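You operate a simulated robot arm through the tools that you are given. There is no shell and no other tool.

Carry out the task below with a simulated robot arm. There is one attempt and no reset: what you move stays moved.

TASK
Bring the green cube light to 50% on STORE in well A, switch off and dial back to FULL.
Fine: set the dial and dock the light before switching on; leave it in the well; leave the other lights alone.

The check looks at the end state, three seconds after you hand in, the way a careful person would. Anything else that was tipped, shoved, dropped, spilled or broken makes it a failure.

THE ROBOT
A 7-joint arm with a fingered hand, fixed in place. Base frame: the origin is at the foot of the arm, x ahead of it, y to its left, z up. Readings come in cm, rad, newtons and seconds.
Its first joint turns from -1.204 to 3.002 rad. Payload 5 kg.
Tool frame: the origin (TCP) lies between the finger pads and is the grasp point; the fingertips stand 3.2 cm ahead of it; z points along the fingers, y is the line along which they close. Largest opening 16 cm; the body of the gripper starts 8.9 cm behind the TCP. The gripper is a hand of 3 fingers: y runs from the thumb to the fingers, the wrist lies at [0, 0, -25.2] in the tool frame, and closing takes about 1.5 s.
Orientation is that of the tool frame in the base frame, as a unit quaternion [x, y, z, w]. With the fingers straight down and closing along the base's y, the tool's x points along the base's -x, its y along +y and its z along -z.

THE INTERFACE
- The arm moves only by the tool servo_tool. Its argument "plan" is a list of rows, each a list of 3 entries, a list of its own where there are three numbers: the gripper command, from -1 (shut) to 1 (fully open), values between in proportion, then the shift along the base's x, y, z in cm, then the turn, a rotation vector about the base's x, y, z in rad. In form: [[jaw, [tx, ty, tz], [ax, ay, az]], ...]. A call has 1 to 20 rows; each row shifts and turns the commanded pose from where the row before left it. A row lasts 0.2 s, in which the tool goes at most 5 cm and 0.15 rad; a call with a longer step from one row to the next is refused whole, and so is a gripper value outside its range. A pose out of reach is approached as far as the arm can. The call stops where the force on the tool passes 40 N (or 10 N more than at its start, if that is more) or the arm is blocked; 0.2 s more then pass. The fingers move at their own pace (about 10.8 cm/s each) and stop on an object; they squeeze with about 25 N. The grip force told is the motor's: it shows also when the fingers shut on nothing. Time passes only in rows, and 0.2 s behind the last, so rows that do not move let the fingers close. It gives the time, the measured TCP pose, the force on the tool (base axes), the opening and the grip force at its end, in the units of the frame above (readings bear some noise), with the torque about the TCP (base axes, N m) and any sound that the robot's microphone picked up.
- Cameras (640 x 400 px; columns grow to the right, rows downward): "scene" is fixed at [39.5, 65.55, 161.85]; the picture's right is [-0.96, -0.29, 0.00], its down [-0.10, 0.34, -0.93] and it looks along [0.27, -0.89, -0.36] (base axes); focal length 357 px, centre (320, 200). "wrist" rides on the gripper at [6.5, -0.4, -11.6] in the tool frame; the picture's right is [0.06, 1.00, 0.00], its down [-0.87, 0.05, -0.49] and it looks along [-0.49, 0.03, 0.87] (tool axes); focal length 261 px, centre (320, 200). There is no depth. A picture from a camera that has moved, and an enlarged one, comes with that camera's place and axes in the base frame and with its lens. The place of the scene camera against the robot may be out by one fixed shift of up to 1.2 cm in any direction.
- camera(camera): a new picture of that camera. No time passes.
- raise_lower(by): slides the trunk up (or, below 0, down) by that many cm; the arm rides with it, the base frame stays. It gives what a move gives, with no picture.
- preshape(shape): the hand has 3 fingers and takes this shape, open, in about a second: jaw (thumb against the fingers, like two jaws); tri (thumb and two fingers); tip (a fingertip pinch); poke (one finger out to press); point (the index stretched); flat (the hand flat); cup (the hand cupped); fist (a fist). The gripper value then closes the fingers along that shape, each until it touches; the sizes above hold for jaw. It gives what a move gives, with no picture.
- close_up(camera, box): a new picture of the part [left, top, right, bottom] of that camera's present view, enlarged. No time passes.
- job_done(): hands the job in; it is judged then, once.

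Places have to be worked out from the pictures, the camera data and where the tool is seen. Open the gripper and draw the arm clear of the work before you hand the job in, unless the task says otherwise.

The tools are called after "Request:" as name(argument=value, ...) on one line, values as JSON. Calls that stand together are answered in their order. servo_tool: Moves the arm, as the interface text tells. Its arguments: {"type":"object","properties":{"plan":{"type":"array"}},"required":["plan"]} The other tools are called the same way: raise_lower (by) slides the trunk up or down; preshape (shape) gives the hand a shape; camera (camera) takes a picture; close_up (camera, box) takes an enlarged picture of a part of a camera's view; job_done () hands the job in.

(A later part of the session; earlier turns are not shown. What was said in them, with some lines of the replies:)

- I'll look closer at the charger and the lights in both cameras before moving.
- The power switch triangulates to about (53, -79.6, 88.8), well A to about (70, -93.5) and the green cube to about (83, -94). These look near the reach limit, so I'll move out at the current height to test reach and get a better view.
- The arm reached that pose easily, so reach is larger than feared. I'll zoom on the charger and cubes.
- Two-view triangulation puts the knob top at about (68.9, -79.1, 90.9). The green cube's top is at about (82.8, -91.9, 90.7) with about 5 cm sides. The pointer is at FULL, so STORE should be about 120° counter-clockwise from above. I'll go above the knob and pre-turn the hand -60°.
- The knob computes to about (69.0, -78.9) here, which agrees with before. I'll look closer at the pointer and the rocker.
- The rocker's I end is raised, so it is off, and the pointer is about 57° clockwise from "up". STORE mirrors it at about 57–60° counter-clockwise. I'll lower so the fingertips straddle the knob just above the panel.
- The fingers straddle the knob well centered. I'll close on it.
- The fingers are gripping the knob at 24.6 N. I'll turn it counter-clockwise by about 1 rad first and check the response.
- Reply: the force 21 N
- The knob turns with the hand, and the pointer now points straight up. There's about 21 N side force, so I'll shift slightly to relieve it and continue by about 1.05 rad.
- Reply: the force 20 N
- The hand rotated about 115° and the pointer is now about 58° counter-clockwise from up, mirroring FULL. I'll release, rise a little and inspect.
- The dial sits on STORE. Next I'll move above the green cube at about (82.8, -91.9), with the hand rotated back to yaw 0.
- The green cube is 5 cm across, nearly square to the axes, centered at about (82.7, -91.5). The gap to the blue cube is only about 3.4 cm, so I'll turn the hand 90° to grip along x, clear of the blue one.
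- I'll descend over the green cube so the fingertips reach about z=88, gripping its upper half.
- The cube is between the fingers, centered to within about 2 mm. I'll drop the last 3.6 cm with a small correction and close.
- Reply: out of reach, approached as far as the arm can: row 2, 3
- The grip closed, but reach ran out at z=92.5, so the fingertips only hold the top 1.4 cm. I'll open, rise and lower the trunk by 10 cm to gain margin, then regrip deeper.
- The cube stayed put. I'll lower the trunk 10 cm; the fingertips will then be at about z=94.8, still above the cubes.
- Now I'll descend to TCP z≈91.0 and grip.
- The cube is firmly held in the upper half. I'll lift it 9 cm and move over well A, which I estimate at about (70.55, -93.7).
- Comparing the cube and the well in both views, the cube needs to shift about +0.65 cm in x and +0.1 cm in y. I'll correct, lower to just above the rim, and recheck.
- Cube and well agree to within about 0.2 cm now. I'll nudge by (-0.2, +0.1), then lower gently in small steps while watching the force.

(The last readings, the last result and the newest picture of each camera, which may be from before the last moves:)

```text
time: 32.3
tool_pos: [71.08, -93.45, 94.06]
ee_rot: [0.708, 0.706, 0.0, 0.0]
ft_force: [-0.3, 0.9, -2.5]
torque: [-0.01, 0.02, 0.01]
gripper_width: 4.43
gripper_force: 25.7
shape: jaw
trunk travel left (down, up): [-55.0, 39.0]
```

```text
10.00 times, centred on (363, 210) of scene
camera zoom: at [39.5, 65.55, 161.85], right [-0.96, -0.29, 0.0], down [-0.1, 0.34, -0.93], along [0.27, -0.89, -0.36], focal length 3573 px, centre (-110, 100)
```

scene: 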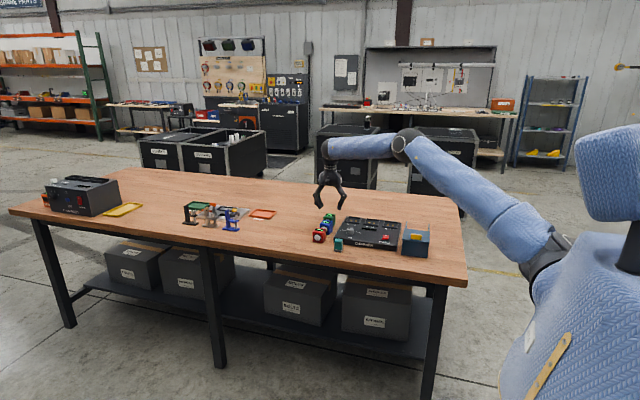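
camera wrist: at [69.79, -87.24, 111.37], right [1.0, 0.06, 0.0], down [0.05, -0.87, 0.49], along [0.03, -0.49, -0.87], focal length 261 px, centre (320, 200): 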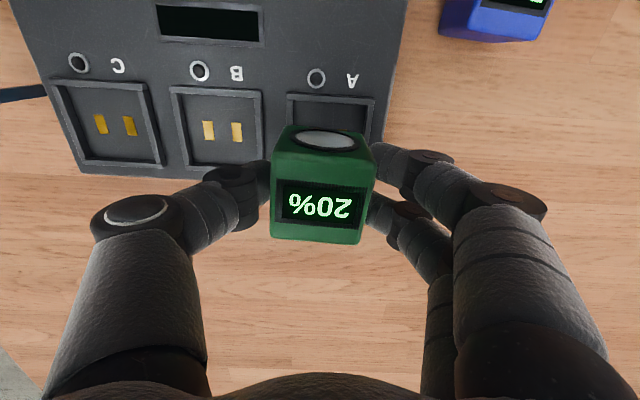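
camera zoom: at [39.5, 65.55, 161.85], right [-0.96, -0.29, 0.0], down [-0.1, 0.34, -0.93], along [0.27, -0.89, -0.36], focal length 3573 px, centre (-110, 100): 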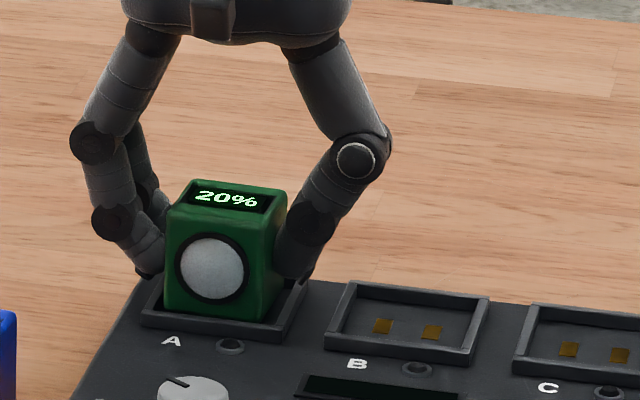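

The cube is entering the well with roughly equal gaps on both sides. I'll lower until contact.

Request:
servo_tool(plan=[[-1, [0, 0, -0.2], [0, 0, 0]], [-1, [0, 0, -0.2], [0, 0, 0]], [-1, [0, 0, -0.15], [0, 0, 0]], [-1, [0, 0, 0], [0, 0, 0]]])

```text
time: 33.3
tool_pos: [71.11, -93.32, 93.8]
ee_rot: [0.708, 0.706, 0.0, 0.001]
ft_force: [0.8, -3.2, 9.5]
torque: [-0.03, -0.09, -0.01]
gripper_width: 4.39
gripper_force: 24.5
shape: jaw
trunk travel left (down, up): [-55.0, 39.0]
```

Contact occurred at 9.5 N with the cube bottom at z≈88.6, which is below the rim top, so it is on the floor. I'll release and rise.

Request:
servo_tool(plan=[[-0.6, [0, 0, 0.1], [0, 0, 0]], [-0.4, [0, 0, 0.1], [0, 0, 0]], [-0.2, [0, 0, 0], [0, 0, 0]], [-0.1, [0, 0, 0], [0, 0, 0]], [-0.1, [0, 0, 0], [0, 0, 0]], [-0.1, [0, 0, 2], [0, 0, 0]], [-0.1, [0, 0, 4], [0, 0, 0]], [-0.1, [0, 0, 4], [0, 0, 0]], [-0.1, [0, 0, 4], [0, 0, 0]], [-0.1, [0, 0, 0], [0, 0, 0]], [-0.1, [0, 0, 0], [0, 0, 0]]])

Request:
camera(camera="wrist")

Request:
close_up(camera="scene", box=[320, 200, 400, 250])

```text
time: 35.7
tool_pos: [70.66, -93.71, 107.91]
ee_rot: [0.708, 0.706, -0.001, 0.0]
ft_force: [-0.3, 0.3, -0.2]
torque: [0.0, -0.04, 0.03]
gripper_width: 7.14
gripper_force: 0.1
shape: jaw
trunk travel left (down, up): [-55.0, 39.0]
```

```text
taken
camera wrist: at [70.22, -87.29, 119.24], right [1.0, 0.06, 0.0], down [0.05, -0.87, 0.49], along [0.03, -0.49, -0.87], focal length 261 px, centre (320, 200)
```

wrist: 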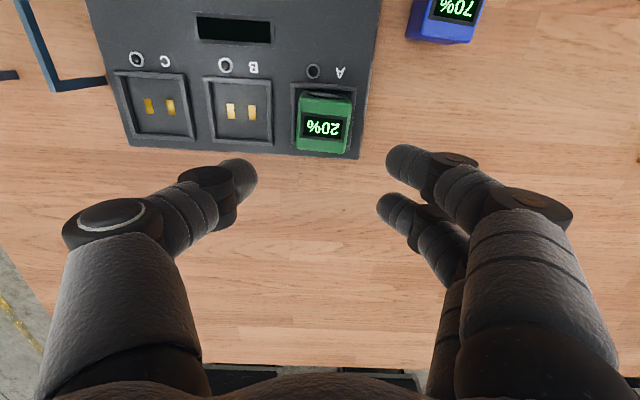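

```text
8.00 times, centred on (360, 225) of scene
camera zoom: at [39.5, 65.55, 161.85], right [-0.96, -0.29, 0.0], down [-0.1, 0.34, -0.93], along [0.27, -0.89, -0.36], focal length 2858 px, centre (0, 0)
```

zoom: 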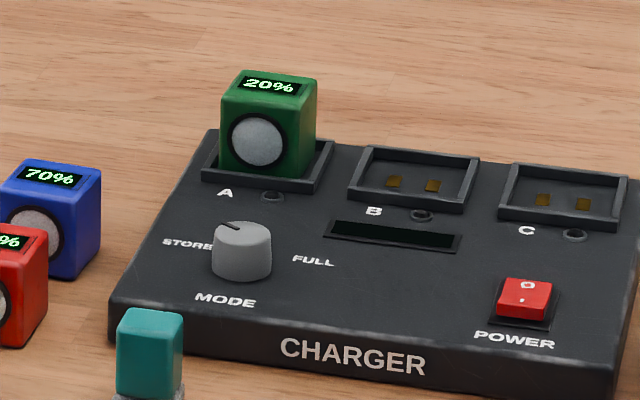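

Request:
close_up(camera="wrist", box=[260, 50, 380, 170])

```text
3.33 times, centred on (320, 110) of wrist
camera zoom: at [70.22, -87.29, 119.24], right [1.0, 0.06, 0.0], down [0.05, -0.87, 0.49], along [0.03, -0.49, -0.87], focal length 869 px, centre (320, 500)
```

zoom: 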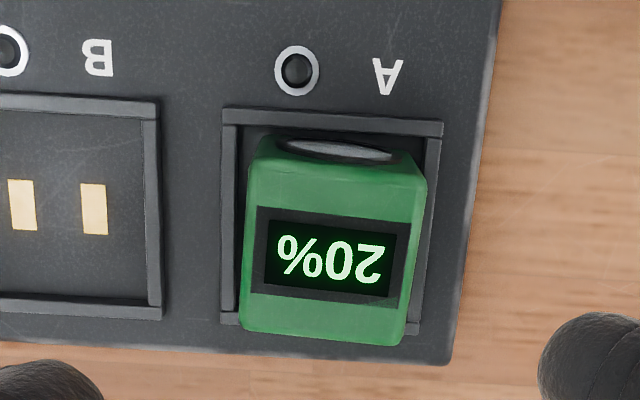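

The green light is seated inside well A. For the rocker I'll use the poke shape and look at where its fingertip sits.

Request:
preshape(shape="poke")

Request:
camera(camera="wrist")

Request:
camera(camera="scene")

```text
time: 36.6
tool_pos: [70.87, -93.76, 107.65]
ee_rot: [0.707, 0.707, 0.001, 0.0]
ft_force: [-0.3, 0.1, 1.0]
torque: [0.04, -0.02, 0.0]
gripper_width: 0.0
gripper_force: 0.1
shape: poke
trunk travel left (down, up): [-55.0, 39.0]
```

```text
taken
camera wrist: at [70.21, -87.35, 119.17], right [1.0, 0.06, 0.0], down [0.05, -0.87, 0.49], along [0.03, -0.49, -0.87], focal length 261 px, centre (320, 200)
```

wrist: 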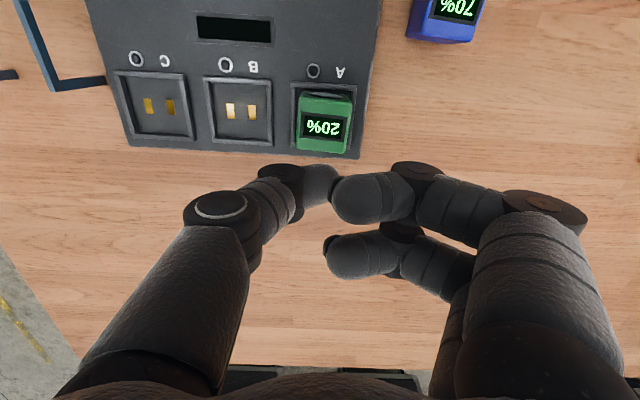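

```text
taken
```

scene: 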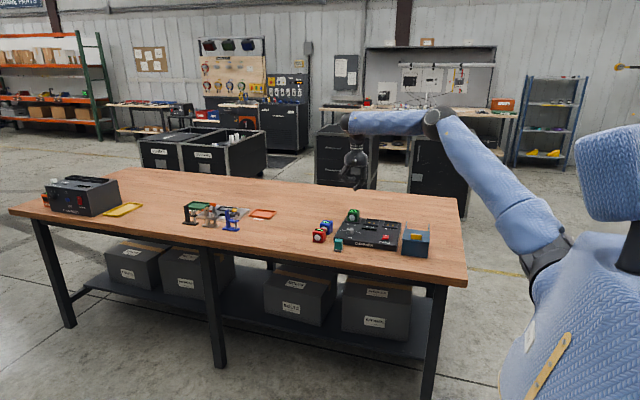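

Request:
close_up(camera="scene", box=[310, 130, 406, 190])

Request:
close_up(camera="wrist", box=[240, 140, 440, 290])

```text
6.67 times, centred on (358, 160) of scene
camera zoom: at [39.5, 65.55, 161.85], right [-0.96, -0.29, 0.0], down [-0.1, 0.34, -0.93], along [0.27, -0.89, -0.36], focal length 2382 px, centre (67, 467)
```

zoom: 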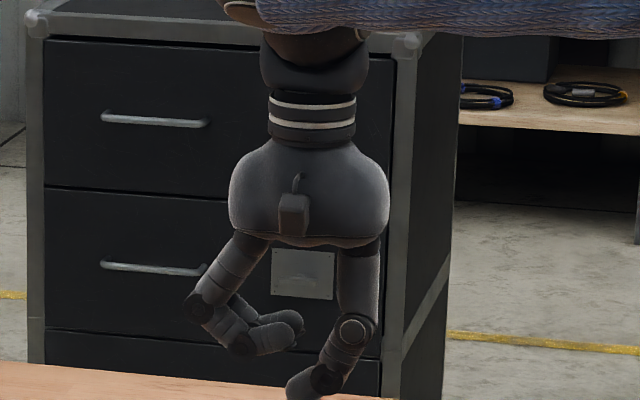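

```text
2.67 times, centred on (340, 215) of wrist
camera zoom: at [70.21, -87.35, 119.17], right [1.0, 0.06, 0.0], down [0.05, -0.87, 0.49], along [0.03, -0.49, -0.87], focal length 695 px, centre (267, 160)
```

zoom: 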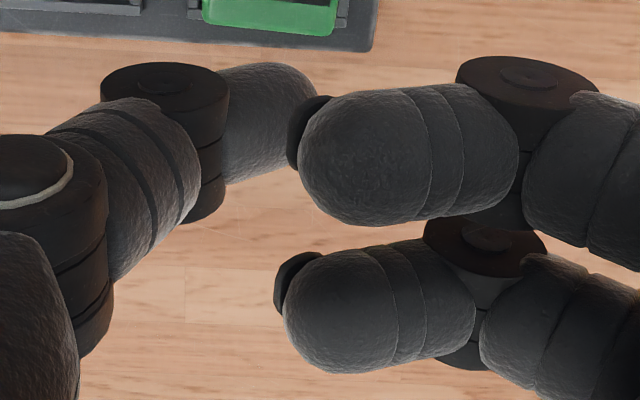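

The thumb is the poking finger, with its tip about 3 cm below the TCP near the tool axis. Before approaching the rocker I want the height of the blue box's posts next to the charger.

Request:
close_up(camera="wrist", box=[0, 0, 200, 125])

Request:
close_up(camera="scene", box=[376, 210, 456, 260])

```text
3.20 times, centred on (100, 62) of wrist
camera zoom: at [70.21, -87.35, 119.17], right [1.0, 0.06, 0.0], down [0.05, -0.87, 0.49], along [0.03, -0.49, -0.87], focal length 834 px, centre (1024, 640)
```

zoom: 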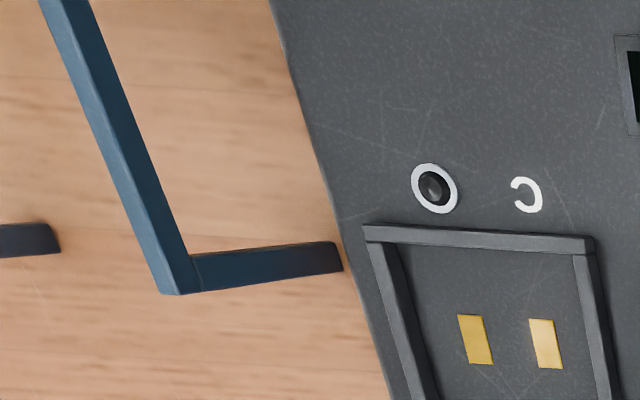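

```text
8.00 times, centred on (416, 235) of scene
camera zoom: at [39.5, 65.55, 161.85], right [-0.96, -0.29, 0.0], down [-0.1, 0.34, -0.93], along [0.27, -0.89, -0.36], focal length 2858 px, centre (-448, -80)
```

zoom: 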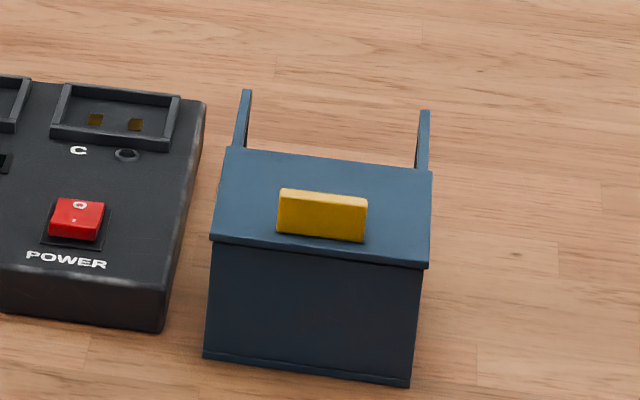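

The rail tops are at about z=92 near x≈44.7, so the hand clears them. The rocker's I mark is at about (53.0, -77.9) and O at about (52.95, -80.6). I'll move to hover above the I half.

Request:
servo_tool(plan=[[1, [-3.5, 3.2, 0], [0, 0, 0]], [1, [-3.5, 3.2, 0], [0, 0, 0]], [1, [-3.5, 3.2, 0], [0, 0, 0]], [1, [-3.5, 3.2, 0], [0, 0, 0]], [1, [-3.5, 3.0, 0], [0, 0, 0]], [1, [0, 0, -4], [0, 0, 0]], [1, [0, 0, -4], [0, 0, 0]], [1, [0, 0, -2], [0, 0, 0]], [1, [0, 0, 0], [0, 0, 0]], [1, [0, 0, 0], [0, 0, 0]]])

Request:
camera(camera="wrist")

Request:
close_up(camera="scene", box=[340, 190, 436, 250])

```text
time: 38.8
tool_pos: [53.72, -77.65, 97.74]
ee_rot: [0.708, 0.707, 0.0, 0.0]
ft_force: [-1.0, 0.4, -0.5]
torque: [-0.02, 0.03, 0.01]
gripper_width: 0.03
gripper_force: 0.1
shape: poke
trunk travel left (down, up): [-55.0, 39.0]
```

```text
taken
camera wrist: at [53.01, -71.17, 109.18], right [1.0, 0.06, 0.0], down [0.05, -0.87, 0.49], along [0.03, -0.49, -0.87], focal length 261 px, centre (320, 200)
```

wrist: 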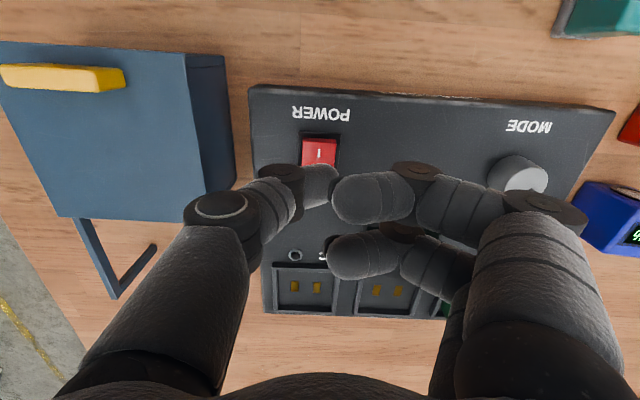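

```text
6.67 times, centred on (388, 220) of scene
camera zoom: at [39.5, 65.55, 161.85], right [-0.96, -0.29, 0.0], down [-0.1, 0.34, -0.93], along [0.27, -0.89, -0.36], focal length 2382 px, centre (-133, 67)
```

zoom: 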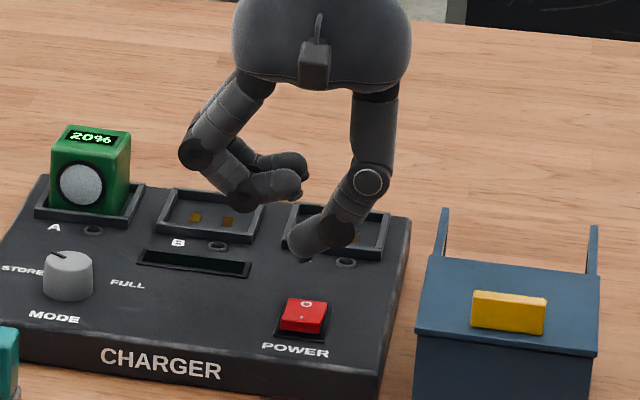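

The thumb tip is above the rocker's I half, with about 4 cm still to go. I'll descend 3 cm and check alignment.

Request:
servo_tool(plan=[[1, [-0.1, 0, -1.5], [0, 0, 0]], [1, [0, 0, -1.3], [0, 0, 0]], [1, [0, 0, 0], [0, 0, 0]], [1, [0, 0, 0], [0, 0, 0]]])

Request:
close_up(camera="wrist", box=[220, 80, 420, 230])

Request:
close_up(camera="scene", box=[352, 205, 416, 245])

```text
time: 39.8
tool_pos: [53.39, -77.48, 94.92]
ee_rot: [0.707, 0.707, 0.0, 0.001]
ft_force: [-0.1, -0.2, -0.6]
torque: [-0.01, 0.01, 0.02]
gripper_width: 0.0
gripper_force: 0.0
shape: poke
trunk travel left (down, up): [-55.0, 39.0]
```

```text
2.67 times, centred on (320, 155) of wrist
camera zoom: at [52.8, -71.0, 106.39], right [1.0, 0.06, 0.0], down [0.05, -0.87, 0.49], along [0.03, -0.49, -0.87], focal length 695 px, centre (320, 320)
```

zoom: 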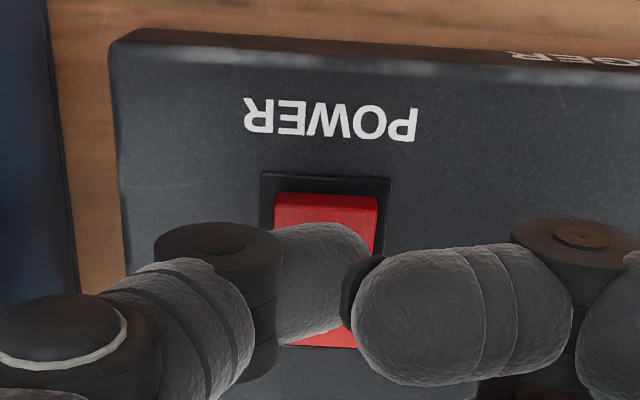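

```text
10.00 times, centred on (384, 225) of scene
camera zoom: at [39.5, 65.55, 161.85], right [-0.96, -0.29, 0.0], down [-0.1, 0.34, -0.93], along [0.27, -0.89, -0.36], focal length 3573 px, centre (-320, -50)
```

zoom: 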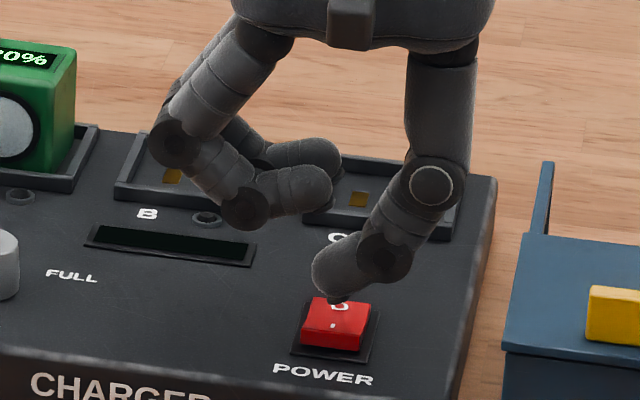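

The thumb tip is about 1.5 cm above the I half at y≈-78. I'll shift slightly toward +y and press down in small steps, listening for a click.

Request:
servo_tool(plan=[[1, [0, 0.3, -0.5], [0, 0, 0]], [1, [0, 0, -0.4], [0, 0, 0]], [1, [0, 0, -0.3], [0, 0, 0]], [1, [0, 0, -0.3], [0, 0, 0]], [1, [0, 0, -0.3], [0, 0, 0]], [1, [0, 0, -0.2], [0, 0, 0]], [1, [0, 0, 0], [0, 0, 0]]])

Request:
close_up(camera="scene", box=[320, 200, 416, 260])

```text
time: 41.4
tool_pos: [53.32, -77.24, 93.08]
ee_rot: [0.708, 0.706, 0.0, 0.001]
ft_force: [-1.8, -1.5, 13.8]
torque: [-0.08, 0.03, -0.05]
gripper_width: 0.0
gripper_force: 0.0
shape: poke
trunk travel left (down, up): [-55.0, 39.0]
```

```text
6.67 times, centred on (368, 230) of scene
camera zoom: at [39.5, 65.55, 161.85], right [-0.96, -0.29, 0.0], down [-0.1, 0.34, -0.93], along [0.27, -0.89, -0.36], focal length 2382 px, centre (0, 0)
```

zoom: 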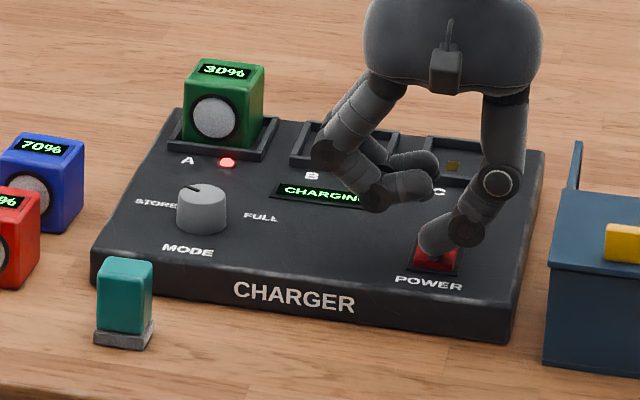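

It's on: the panel reads CHARGING, the well A LED is red, and the light already shows 30%. I'll lift and shift above the O half, checking the percentage.

Request:
servo_tool(plan=[[1, [0, 0, 1.2], [0, 0, 0]], [1, [0, -3.3, 0], [0, 0, 0]]])

Request:
close_up(camera="scene", box=[320, 200, 416, 260])

Request:
close_up(camera="wrist", box=[220, 80, 420, 230])

```text
time: 42.0
tool_pos: [53.52, -80.97, 93.93]
ee_rot: [0.708, 0.707, 0.0, -0.001]
ft_force: [-0.2, -0.1, -0.2]
torque: [0.03, 0.0, -0.01]
gripper_width: 0.0
gripper_force: 0.2
shape: poke
trunk travel left (down, up): [-55.0, 39.0]
```

```text
6.67 times, centred on (368, 230) of scene
camera zoom: at [39.5, 65.55, 161.85], right [-0.96, -0.29, 0.0], down [-0.1, 0.34, -0.93], along [0.27, -0.89, -0.36], focal length 2382 px, centre (0, 0)
```

zoom: 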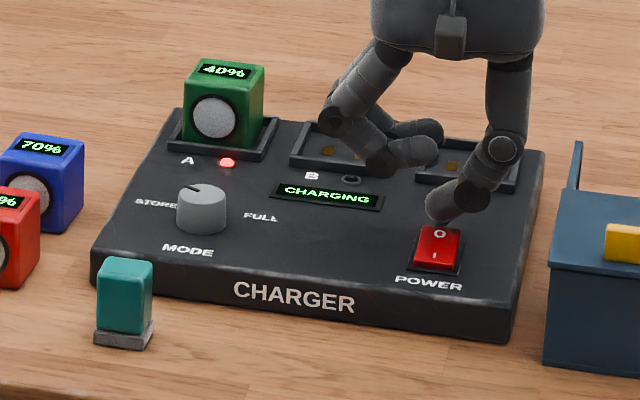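

```text
2.67 times, centred on (320, 155) of wrist
camera zoom: at [52.99, -74.49, 105.4], right [1.0, 0.06, 0.0], down [0.05, -0.87, 0.49], along [0.03, -0.49, -0.87], focal length 695 px, centre (320, 320)
```

zoom: 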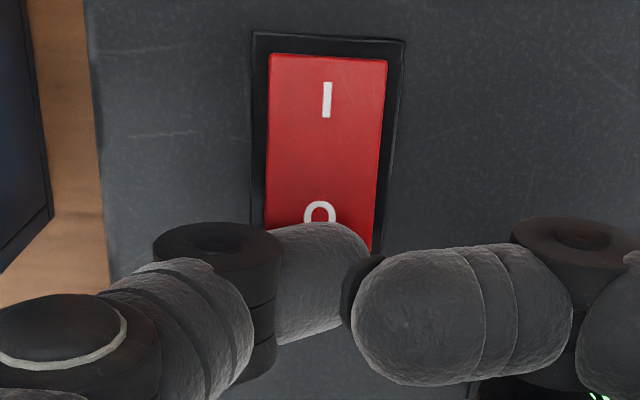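

It shows 40% at t=42.0, rising in 10% steps roughly every 0.6 s. The thumb is slightly past the O end, so I'll shift back +0.7 cm just above the O half and read the display again before pressing.

Request:
servo_tool(plan=[[1, [0, 0.7, -0.2], [0, 0, 0]]])

Request:
close_up(camera="scene", box=[320, 200, 416, 260])

Request:
close_up(camera="wrist", box=[220, 80, 420, 230])

```text
time: 42.4
tool_pos: [53.47, -80.09, 93.93]
ee_rot: [0.707, 0.707, 0.001, -0.001]
ft_force: [0.6, 0.2, 0.3]
torque: [0.03, 0.0, -0.03]
gripper_width: 0.0
gripper_force: 0.2
shape: poke
trunk travel left (down, up): [-55.0, 39.0]
```

```text
6.67 times, centred on (368, 230) of scene
camera zoom: at [39.5, 65.55, 161.85], right [-0.96, -0.29, 0.0], down [-0.1, 0.34, -0.93], along [0.27, -0.89, -0.36], focal length 2382 px, centre (0, 0)
```

zoom: 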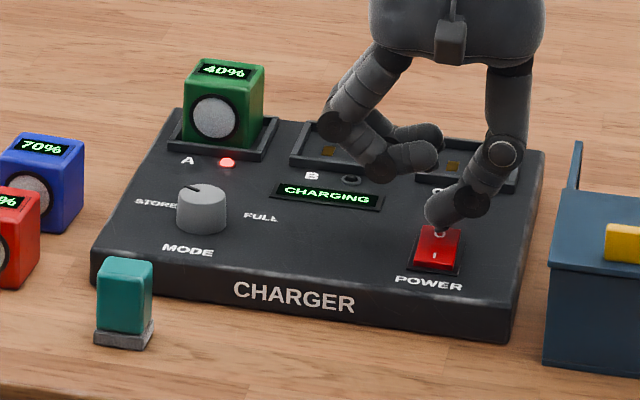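

```text
2.67 times, centred on (320, 155) of wrist
camera zoom: at [52.91, -73.71, 105.38], right [1.0, 0.06, 0.0], down [0.05, -0.87, 0.49], along [0.03, -0.49, -0.87], focal length 695 px, centre (320, 320)
```

zoom: 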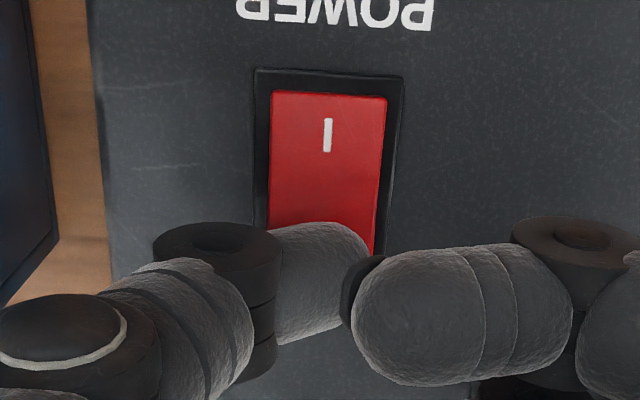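

It's still 40% at t=42.4 and the tip is just above O. I'll hold for one row and read again.

Request:
servo_tool(plan=[[1, [0, 0, 0], [0, 0, 0]]])

Request:
close_up(camera="scene", box=[320, 200, 416, 260])

```text
time: 42.8
tool_pos: [53.55, -80.06, 93.93]
ee_rot: [0.708, 0.707, 0.0, 0.0]
ft_force: [-0.4, 0.1, -0.6]
torque: [0.04, 0.02, 0.03]
gripper_width: 0.0
gripper_force: 0.0
shape: poke
trunk travel left (down, up): [-55.0, 39.0]
```

```text
6.67 times, centred on (368, 230) of scene
camera zoom: at [39.5, 65.55, 161.85], right [-0.96, -0.29, 0.0], down [-0.1, 0.34, -0.93], along [0.27, -0.89, -0.36], focal length 2382 px, centre (0, 0)
```

zoom: 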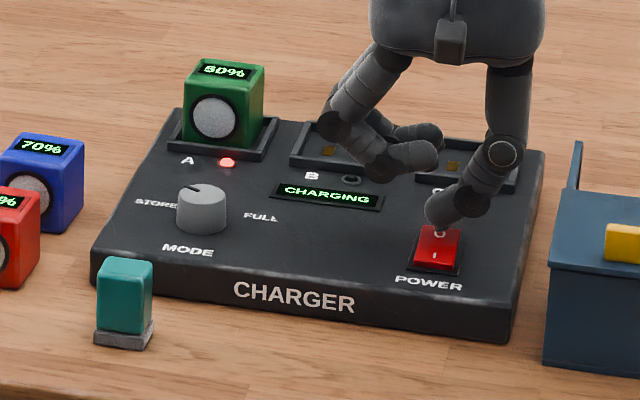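

It now reads 50%, so I'll press O immediately.

Request:
servo_tool(plan=[[1, [0, 0, -1.3], [0, 0, 0]]])

Request:
close_up(camera="scene", box=[320, 200, 416, 260])

```text
time: 43.2
tool_pos: [53.34, -80.08, 93.01]
ee_rot: [0.709, 0.705, 0.001, 0.002]
ft_force: [-1.9, -5.1, 21.5]
torque: [0.01, -0.08, 0.01]
gripper_width: 0.0
gripper_force: 0.0
shape: poke
trunk travel left (down, up): [-55.0, 39.0]
```

```text
6.67 times, centred on (368, 230) of scene
camera zoom: at [39.5, 65.55, 161.85], right [-0.96, -0.29, 0.0], down [-0.1, 0.34, -0.93], along [0.27, -0.89, -0.36], focal length 2382 px, centre (0, 0)
```

zoom: 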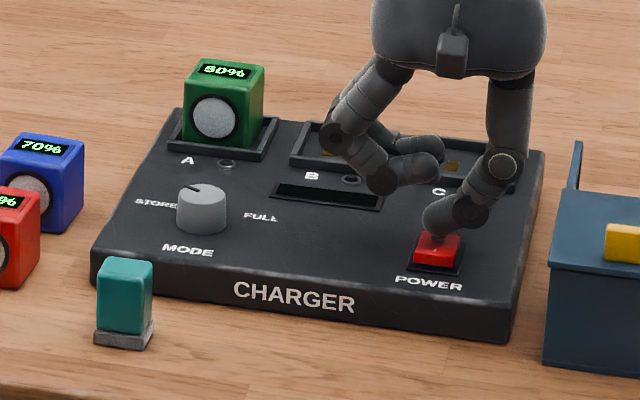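

It's off: the panel is blank and the LED dark. I'll confirm the reading, then lift clear.

Request:
servo_tool(plan=[[1, [0, 0, 2], [0, 0, 0]], [1, [0, 0, 4], [0, 0, 0]], [1, [0, 0, 4], [0, 0, 0]], [1, [0, 0, 4], [0, 0, 0]], [1, [0, 0, 0], [0, 0, 0]]])

Request:
close_up(camera="scene", box=[340, 203, 372, 223])

Request:
close_up(camera="scene", box=[320, 200, 416, 260])

Request:
camera(camera="wrist")

```text
time: 44.4
tool_pos: [53.19, -80.14, 106.2]
ee_rot: [0.708, 0.706, 0.001, -0.001]
ft_force: [0.0, -0.1, 0.6]
torque: [0.02, 0.0, 0.04]
gripper_width: 0.0
gripper_force: 0.1
shape: poke
trunk travel left (down, up): [-55.0, 39.0]
```

```text
16.00 times, centred on (356, 213) of scene
camera zoom: at [39.5, 65.55, 161.85], right [-0.96, -0.29, 0.0], down [-0.1, 0.34, -0.93], along [0.27, -0.89, -0.36], focal length 5717 px, centre (-256, -8)
```

zoom: 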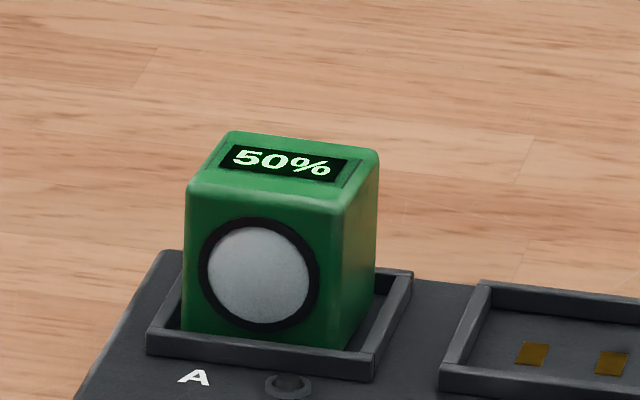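

```text
6.67 times, centred on (368, 230) of scene
camera zoom: at [39.5, 65.55, 161.85], right [-0.96, -0.29, 0.0], down [-0.1, 0.34, -0.93], along [0.27, -0.89, -0.36], focal length 2382 px, centre (0, 0)
```

zoom: 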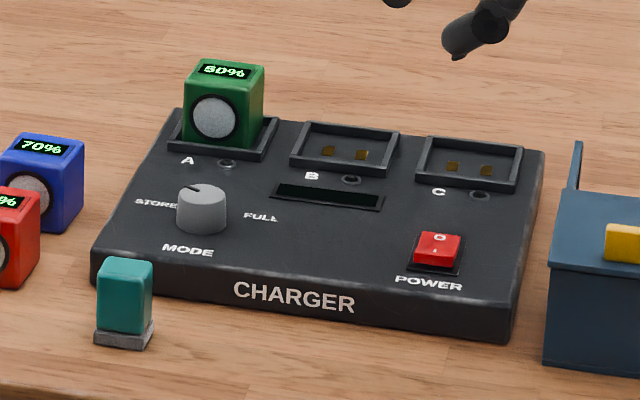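

```text
taken
camera wrist: at [52.63, -73.75, 117.78], right [1.0, 0.06, 0.0], down [0.05, -0.87, 0.49], along [0.03, -0.49, -0.87], focal length 261 px, centre (320, 200)
```

wrist: 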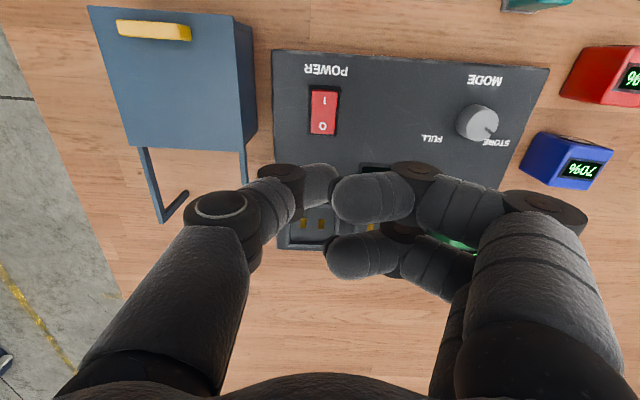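

The light reads 50% and the charger is off. Next I'll set the hand back to jaw, then go over the knob at yaw +55° to turn it back to FULL.

Request:
preshape(shape="jaw")

Request:
servo_tool(plan=[[0, [0.9, 0.06, 0.2], [0, 0, 0.148]], [0, [0.95, 0.06, 0], [0, 0, 0.148]], [0, [0.95, 0.06, 0], [0, 0, 0.148]], [0, [0.95, 0.06, 0], [0, 0, 0.148]], [0, [0.95, 0.06, 0], [0, 0, 0.148]], [0, [0.95, 0.06, 0], [0, 0, 0.148]], [0, [0.95, 0.06, 0], [0, 0, 0.148]], [0, [0.95, 0.06, 0], [0, 0, 0.148]], [0, [0.95, 0.06, 0], [0, 0, 0.148]], [0, [0.95, 0.06, 0], [0, 0, 0.148]], [0, [0.95, 0.06, 0], [0, 0, 0.148]], [0, [0.95, 0.06, 0], [0, 0, 0.148]], [0, [0.95, 0.06, 0], [0, 0, 0.148]], [0, [0.95, 0.06, 0], [0, 0, 0.148]], [0, [0.95, 0.06, 0], [0, 0, 0.148]], [0, [0.95, 0.06, 0], [0, 0, 0.148]], [0, [0.9, 0.06, 0], [0, 0, 0.157]]])

Request:
camera(camera="wrist")

```text
time: 45.3
tool_pos: [53.18, -80.06, 106.36]
ee_rot: [0.708, 0.707, -0.001, 0.0]
ft_force: [-1.3, -0.2, 0.1]
torque: [-0.02, -0.04, 0.0]
gripper_width: 16.0
gripper_force: 0.0
shape: jaw
trunk travel left (down, up): [-55.0, 39.0]
```

```text
refused: row 17 steps farther than a row can; nothing moved
```

```text
taken
camera wrist: at [52.61, -73.64, 117.86], right [1.0, 0.06, 0.0], down [0.05, -0.87, 0.49], along [0.03, -0.49, -0.87], focal length 261 px, centre (320, 200)
```

wrist: 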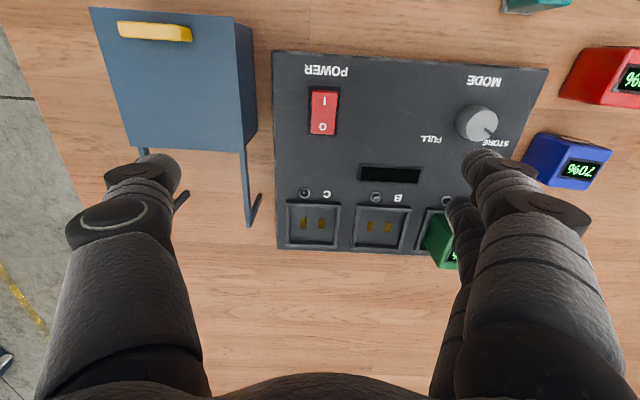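

The last row's turn was slightly too large, so I'll resend it with turns within the limit.

Request:
servo_tool(plan=[[0, [0.9, 0.06, 0.2], [0, 0, 0.148]], [0, [0.95, 0.06, 0], [0, 0, 0.148]], [0, [0.95, 0.06, 0], [0, 0, 0.148]], [0, [0.95, 0.06, 0], [0, 0, 0.148]], [0, [0.95, 0.06, 0], [0, 0, 0.148]], [0, [0.95, 0.06, 0], [0, 0, 0.148]], [0, [0.95, 0.06, 0], [0, 0, 0.148]], [0, [0.95, 0.06, 0], [0, 0, 0.148]], [0, [0.95, 0.06, 0], [0, 0, 0.148]], [0, [0.95, 0.06, 0], [0, 0, 0.148]], [0, [0.95, 0.06, 0], [0, 0, 0.148]], [0, [0.95, 0.06, 0], [0, 0, 0.148]], [0, [0.95, 0.06, 0], [0, 0, 0.148]], [0, [0.95, 0.06, 0], [0, 0, 0.148]], [0, [0.95, 0.06, 0], [0, 0, 0.148]], [0, [0.95, 0.06, 0], [0, 0, 0.148]], [0, [0.9, 0.06, 0], [0, 0, 0.148]], [0, [0, 0, 0], [0, 0, 0]], [0, [0, 0, 0], [0, 0, 0]]])

Request:
camera(camera="wrist")

Request:
camera(camera="scene")

```text
time: 49.3
tool_pos: [69.48, -78.87, 106.81]
ee_rot: [-0.454, 0.891, 0.0, 0.0]
ft_force: [0.7, 0.1, -0.7]
torque: [0.03, 0.0, -0.01]
gripper_width: 8.07
gripper_force: 0.0
shape: jaw
trunk travel left (down, up): [-55.0, 39.0]
```

```text
taken
camera wrist: at [65.79, -84.38, 118.37], right [-0.84, 0.54, 0.0], down [0.47, 0.74, 0.49], along [0.26, 0.42, -0.87], focal length 261 px, centre (320, 200)
```

wrist: 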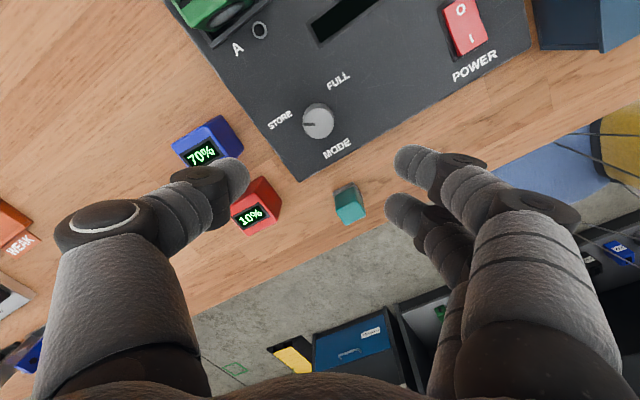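

```text
taken
```

scene: 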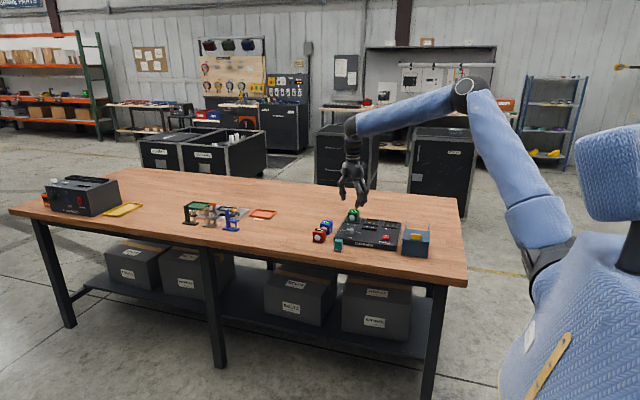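

I'm above the knob with yaw 54°. I'll descend the same way as before to z≈92.7.

Request:
servo_tool(plan=[[0, [-0.15, -0.1, -3], [0, 0, 0]], [0, [0, 0, -4], [0, 0, 0]], [0, [0, 0, -4], [0, 0, 0]], [0, [0, 0, -2], [0, 0, 0]], [0, [0, 0, -1.1], [0, 0, 0]], [0, [0, 0, 0], [0, 0, 0]], [0, [0, 0, 0], [0, 0, 0]]])

Request:
camera(camera="wrist")

```text
time: 50.9
tool_pos: [69.05, -78.97, 92.7]
ee_rot: [-0.454, 0.891, 0.0, 0.0]
ft_force: [0.0, -0.2, 0.4]
torque: [0.0, 0.01, -0.02]
gripper_width: 8.06
gripper_force: 0.1
shape: jaw
trunk travel left (down, up): [-55.0, 39.0]
```

```text
taken
camera wrist: at [65.37, -84.63, 104.13], right [-0.84, 0.54, 0.0], down [0.47, 0.74, 0.49], along [0.26, 0.42, -0.87], focal length 261 px, centre (320, 200)
```

wrist: 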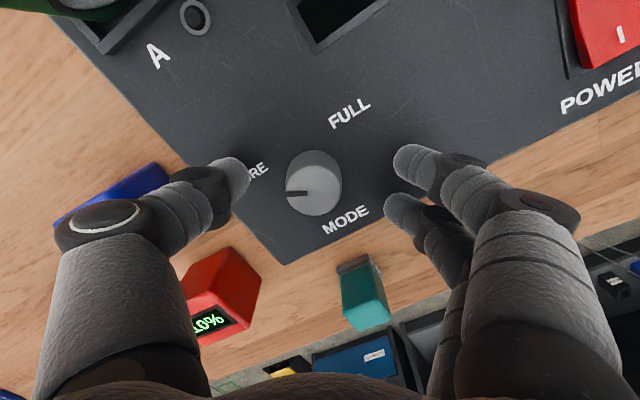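

The knob is about 0.3 cm off center toward the thumb. I'll nudge (+0.2, -0.15) and close.

Request:
servo_tool(plan=[[0, [0.2, -0.15, 0], [0, 0, 0]], [0, [0, 0, 0], [0, 0, 0]], [-1, [0, 0, 0], [0, 0, 0]], [-1, [0, 0, 0], [0, 0, 0]], [-1, [0, 0, 0], [0, 0, 0]], [-1, [0, 0, 0], [0, 0, 0]], [-1, [0, 0, 0], [0, 0, 0]], [-1, [0, 0, 0], [0, 0, 0]]])

Request:
close_up(camera="wrist", box=[220, 120, 420, 245])

```text
time: 52.7
tool_pos: [69.32, -79.12, 92.73]
ee_rot: [-0.454, 0.891, 0.0, 0.0]
ft_force: [-0.1, 0.5, -1.8]
torque: [0.02, 0.01, -0.02]
gripper_width: 2.11
gripper_force: 24.9
shape: jaw
trunk travel left (down, up): [-55.0, 39.0]
```

```text
3.20 times, centred on (320, 182) of wrist
camera zoom: at [65.64, -84.75, 104.2], right [-0.84, 0.54, 0.0], down [0.47, 0.73, 0.49], along [0.26, 0.42, -0.87], focal length 834 px, centre (320, 256)
```

zoom: 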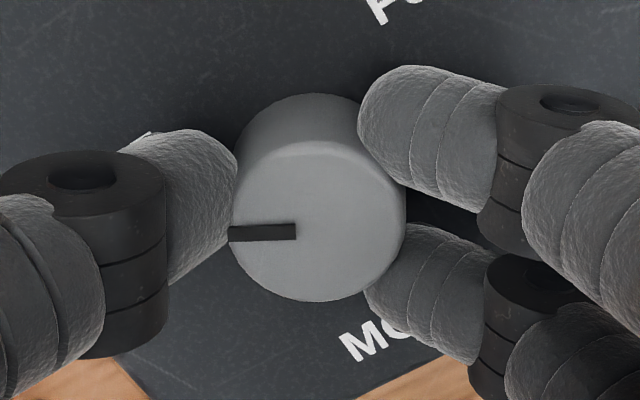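

The grip is centered. The pointer reads close to exactly ±60°, so I'll turn clockwise by about 2.07 rad in two stages.

Request:
servo_tool(plan=[[-1, [0, 0, 0], [0, 0, -0.13]], [-1, [0, 0, 0], [0, 0, -0.13]], [-1, [0, 0, 0], [0, 0, -0.13]], [-1, [0, 0, 0], [0, 0, -0.13]], [-1, [0, 0, 0], [0, 0, -0.13]], [-1, [0, 0, 0], [0, 0, -0.13]], [-1, [0, 0, 0], [0, 0, -0.13]], [-1, [0, 0, 0], [0, 0, -0.13]], [-1, [0, 0, 0], [0, 0, 0]]])

Request:
close_up(camera="wrist", box=[220, 120, 420, 245])

```text
time: 54.7
tool_pos: [69.43, -79.0, 92.8]
ee_rot: [0.05, 0.999, 0.002, -0.001]
ft_force: [-20.6, 11.5, -14.5]
torque: [0.37, 0.39, 0.04]
gripper_width: 1.93
gripper_force: 24.8
shape: jaw
trunk travel left (down, up): [-55.0, 39.0]
```

```text
3.20 times, centred on (320, 182) of wrist
camera zoom: at [62.66, -78.97, 104.31], right [0.04, 1.0, 0.0], down [0.87, -0.03, 0.49], along [0.49, -0.02, -0.87], focal length 834 px, centre (320, 256)
```

zoom: 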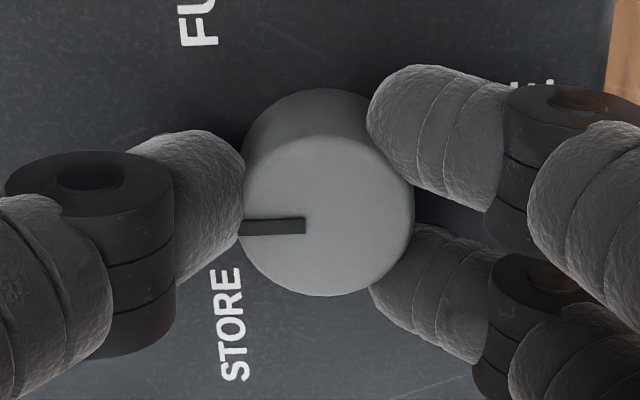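

The knob follows. I'll relieve the side load with a small shift and continue clockwise by about 1.03 rad.

Request:
servo_tool(plan=[[-1, [-0.12, 0.1, -0.05], [0, 0, -0.1]], [-1, [-0.08, 0.05, 0], [0, 0, -0.13]], [-1, [0, 0, 0], [0, 0, -0.13]], [-1, [0, 0, 0], [0, 0, -0.13]], [-1, [0, 0, 0], [0, 0, -0.13]], [-1, [0, 0, 0], [0, 0, -0.13]], [-1, [0, 0, 0], [0, 0, -0.13]], [-1, [0, 0, 0], [0, 0, -0.13]], [-1, [0, 0, 0], [0, 0, 0]]])

Request:
close_up(camera="wrist", box=[220, 120, 420, 245])

```text
time: 56.7
tool_pos: [69.44, -78.97, 92.67]
ee_rot: [0.525, 0.851, 0.0, 0.0]
ft_force: [-9.6, 23.4, -14.4]
torque: [0.55, 0.13, 0.01]
gripper_width: 1.93
gripper_force: 24.8
shape: jaw
trunk travel left (down, up): [-55.0, 39.0]
```

```text
3.20 times, centred on (320, 182) of wrist
camera zoom: at [65.95, -73.4, 104.33], right [0.86, 0.5, 0.0], down [0.44, -0.75, 0.49], along [0.25, -0.42, -0.87], focal length 834 px, centre (320, 256)
```

zoom: 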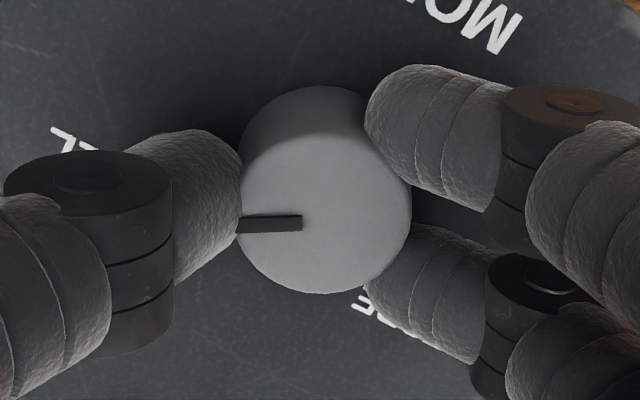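

The pointer is at about -147°, close to the original FULL at about -149°. I'll turn a touch more, relieve the side load, release and inspect.

Request:
servo_tool(plan=[[-1, [-0.05, 0.1, -0.05], [0, 0, -0.05]], [-1, [0, 0, 0], [0, 0, 0]], [-0.6, [0, 0, 0], [0, 0, 0]], [-0.3, [0, 0, 0], [0, 0, 0]], [0, [0, 0, 0], [0, 0, 0]], [0, [0, 0, 0], [0, 0, 0]], [0, [0, 0, 0], [0, 0, 0]], [0, [0, 0, 2], [0, 0, 0]], [0, [0, 0, 4], [0, 0, 0]], [0, [0, 0, 4], [0, 0, 0]], [0, [0, 0, 2], [0, 0, 0]], [0, [0, 0, 0], [0, 0, 0]], [0, [0, 0, 0], [0, 0, 0]]])

Request:
camera(camera="wrist")

Request:
close_up(camera="wrist", box=[250, 70, 410, 170])

Request:
close_up(camera="scene", box=[305, 205, 401, 265])

```text
time: 59.5
tool_pos: [69.47, -78.88, 104.68]
ee_rot: [0.546, 0.838, 0.0, 0.0]
ft_force: [0.1, -1.0, -0.1]
torque: [0.04, 0.02, 0.02]
gripper_width: 7.95
gripper_force: 0.1
shape: jaw
trunk travel left (down, up): [-55.0, 39.0]
```

```text
taken
camera wrist: at [66.23, -73.23, 116.15], right [0.89, 0.46, 0.0], down [0.4, -0.77, 0.49], along [0.23, -0.44, -0.87], focal length 261 px, centre (320, 200)
```

wrist: 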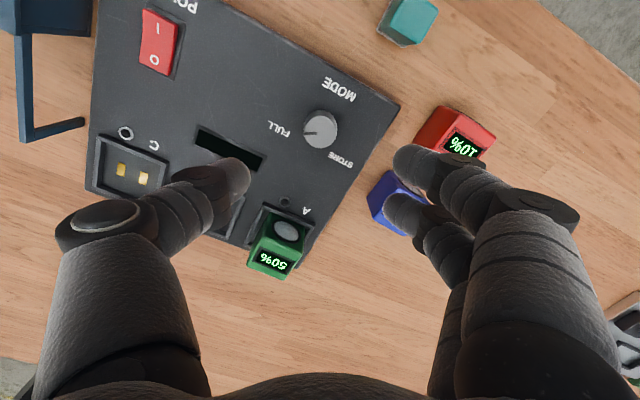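

```text
4.00 times, centred on (330, 120) of wrist
camera zoom: at [66.23, -73.23, 116.15], right [0.89, 0.46, 0.0], down [0.4, -0.77, 0.49], along [0.23, -0.44, -0.87], focal length 1043 px, centre (280, 520)
```

zoom: 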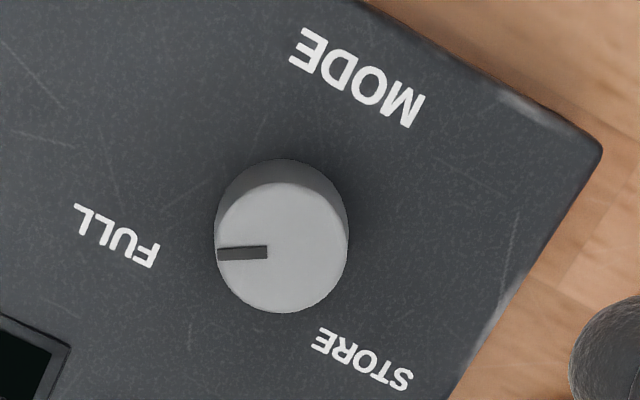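

```text
6.67 times, centred on (353, 235) of scene
camera zoom: at [39.5, 65.55, 161.85], right [-0.96, -0.29, 0.0], down [-0.1, 0.34, -0.93], along [0.27, -0.89, -0.36], focal length 2382 px, centre (100, -33)
```

zoom: 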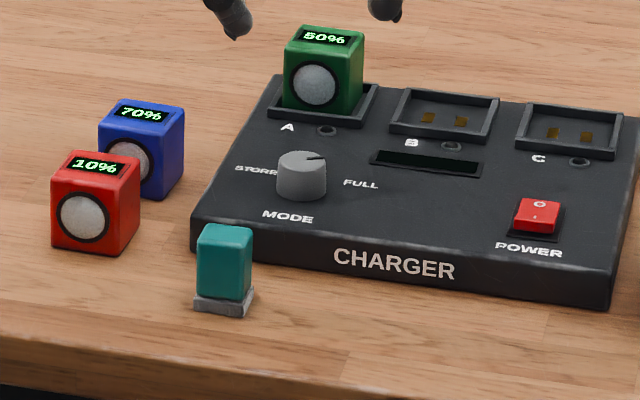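

The dial is back at FULL and matches its original appearance. The light reads 50% in well A, power is off and the other lights are untouched. I'll draw the arm up and clear.

Request:
servo_tool(plan=[[1, [0, 0, 4], [0, 0, 0]], [1, [0, 0, 4], [0, 0, 0]], [1, [0, 0, 4], [0, 0, 0]], [1, [0, 0, 4], [0, 0, 0]], [1, [0, 0, 4], [0, 0, 0]], [1, [-3, 3, 0], [0, 0, 0]], [1, [-3, 3, 0], [0, 0, 0]], [1, [-3, 3, 0], [0, 0, 0]], [1, [-3, 3, 0], [0, 0, 0]], [1, [-3, 3, 0], [0, 0, 0]], [1, [0, 0, 0], [0, 0, 0]], [1, [0, 0, 0], [0, 0, 0]]])

Request:
close_up(camera="scene", box=[300, 190, 460, 290])

Request:
camera(camera="scene")

```text
time: 62.1
tool_pos: [54.22, -63.83, 124.61]
ee_rot: [0.547, 0.837, 0.0, 0.0]
ft_force: [0.4, 0.5, 0.4]
torque: [0.0, -0.06, -0.02]
gripper_width: 15.99
gripper_force: 0.0
shape: jaw
trunk travel left (down, up): [-55.0, 39.0]
```

```text
4.00 times, centred on (380, 240) of scene
camera zoom: at [39.5, 65.55, 161.85], right [-0.96, -0.29, 0.0], down [-0.1, 0.34, -0.93], along [0.27, -0.89, -0.36], focal length 1429 px, centre (80, 40)
```

zoom: 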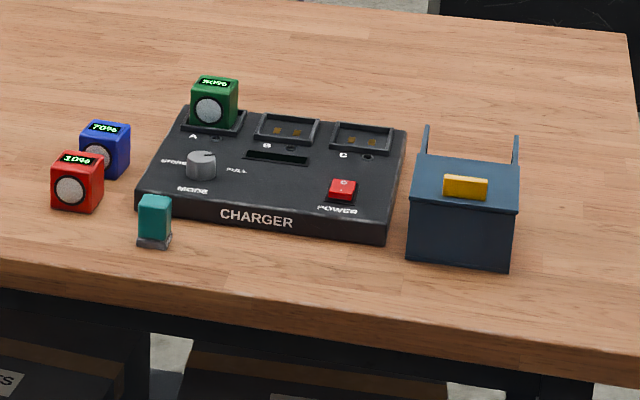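

```text
taken
```

scene: 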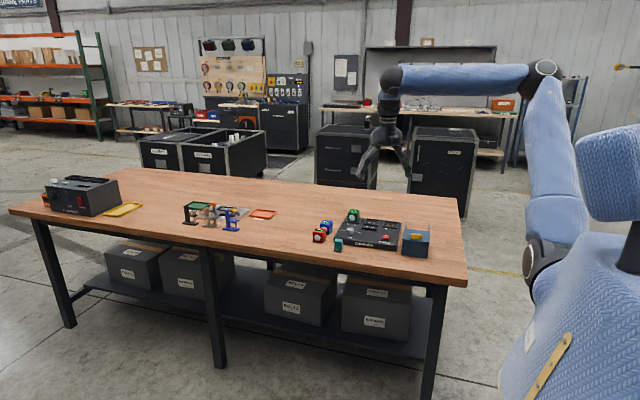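

Everything is in its final state and the arm is clear with the gripper open, so I'm handing in.

Request:
job_done()

```text
The job is handed in.
```

The green cube light is in well A at 50%. The charger is switched off and the dial is back on FULL.

- **Order:** I set the dial to STORE and docked the light before switching on. It went from 20% to 50% in a few seconds, and I switched off as soon as it showed 50%.
- **After switching off:** the panel and the well A indicator went dark, and the light still reads 50%. The dial pointer matches where it stood at the start.
- **Everything else:** the blue and red lights and the other items on the bench look as they did before. The arm is clear and the gripper is open.

My first grip on the light was too shallow because the arm ran out of reach. I let go, lowered the trunk 10 cm and gripped again before lifting; the trunk is still 10 cm lower than it started.
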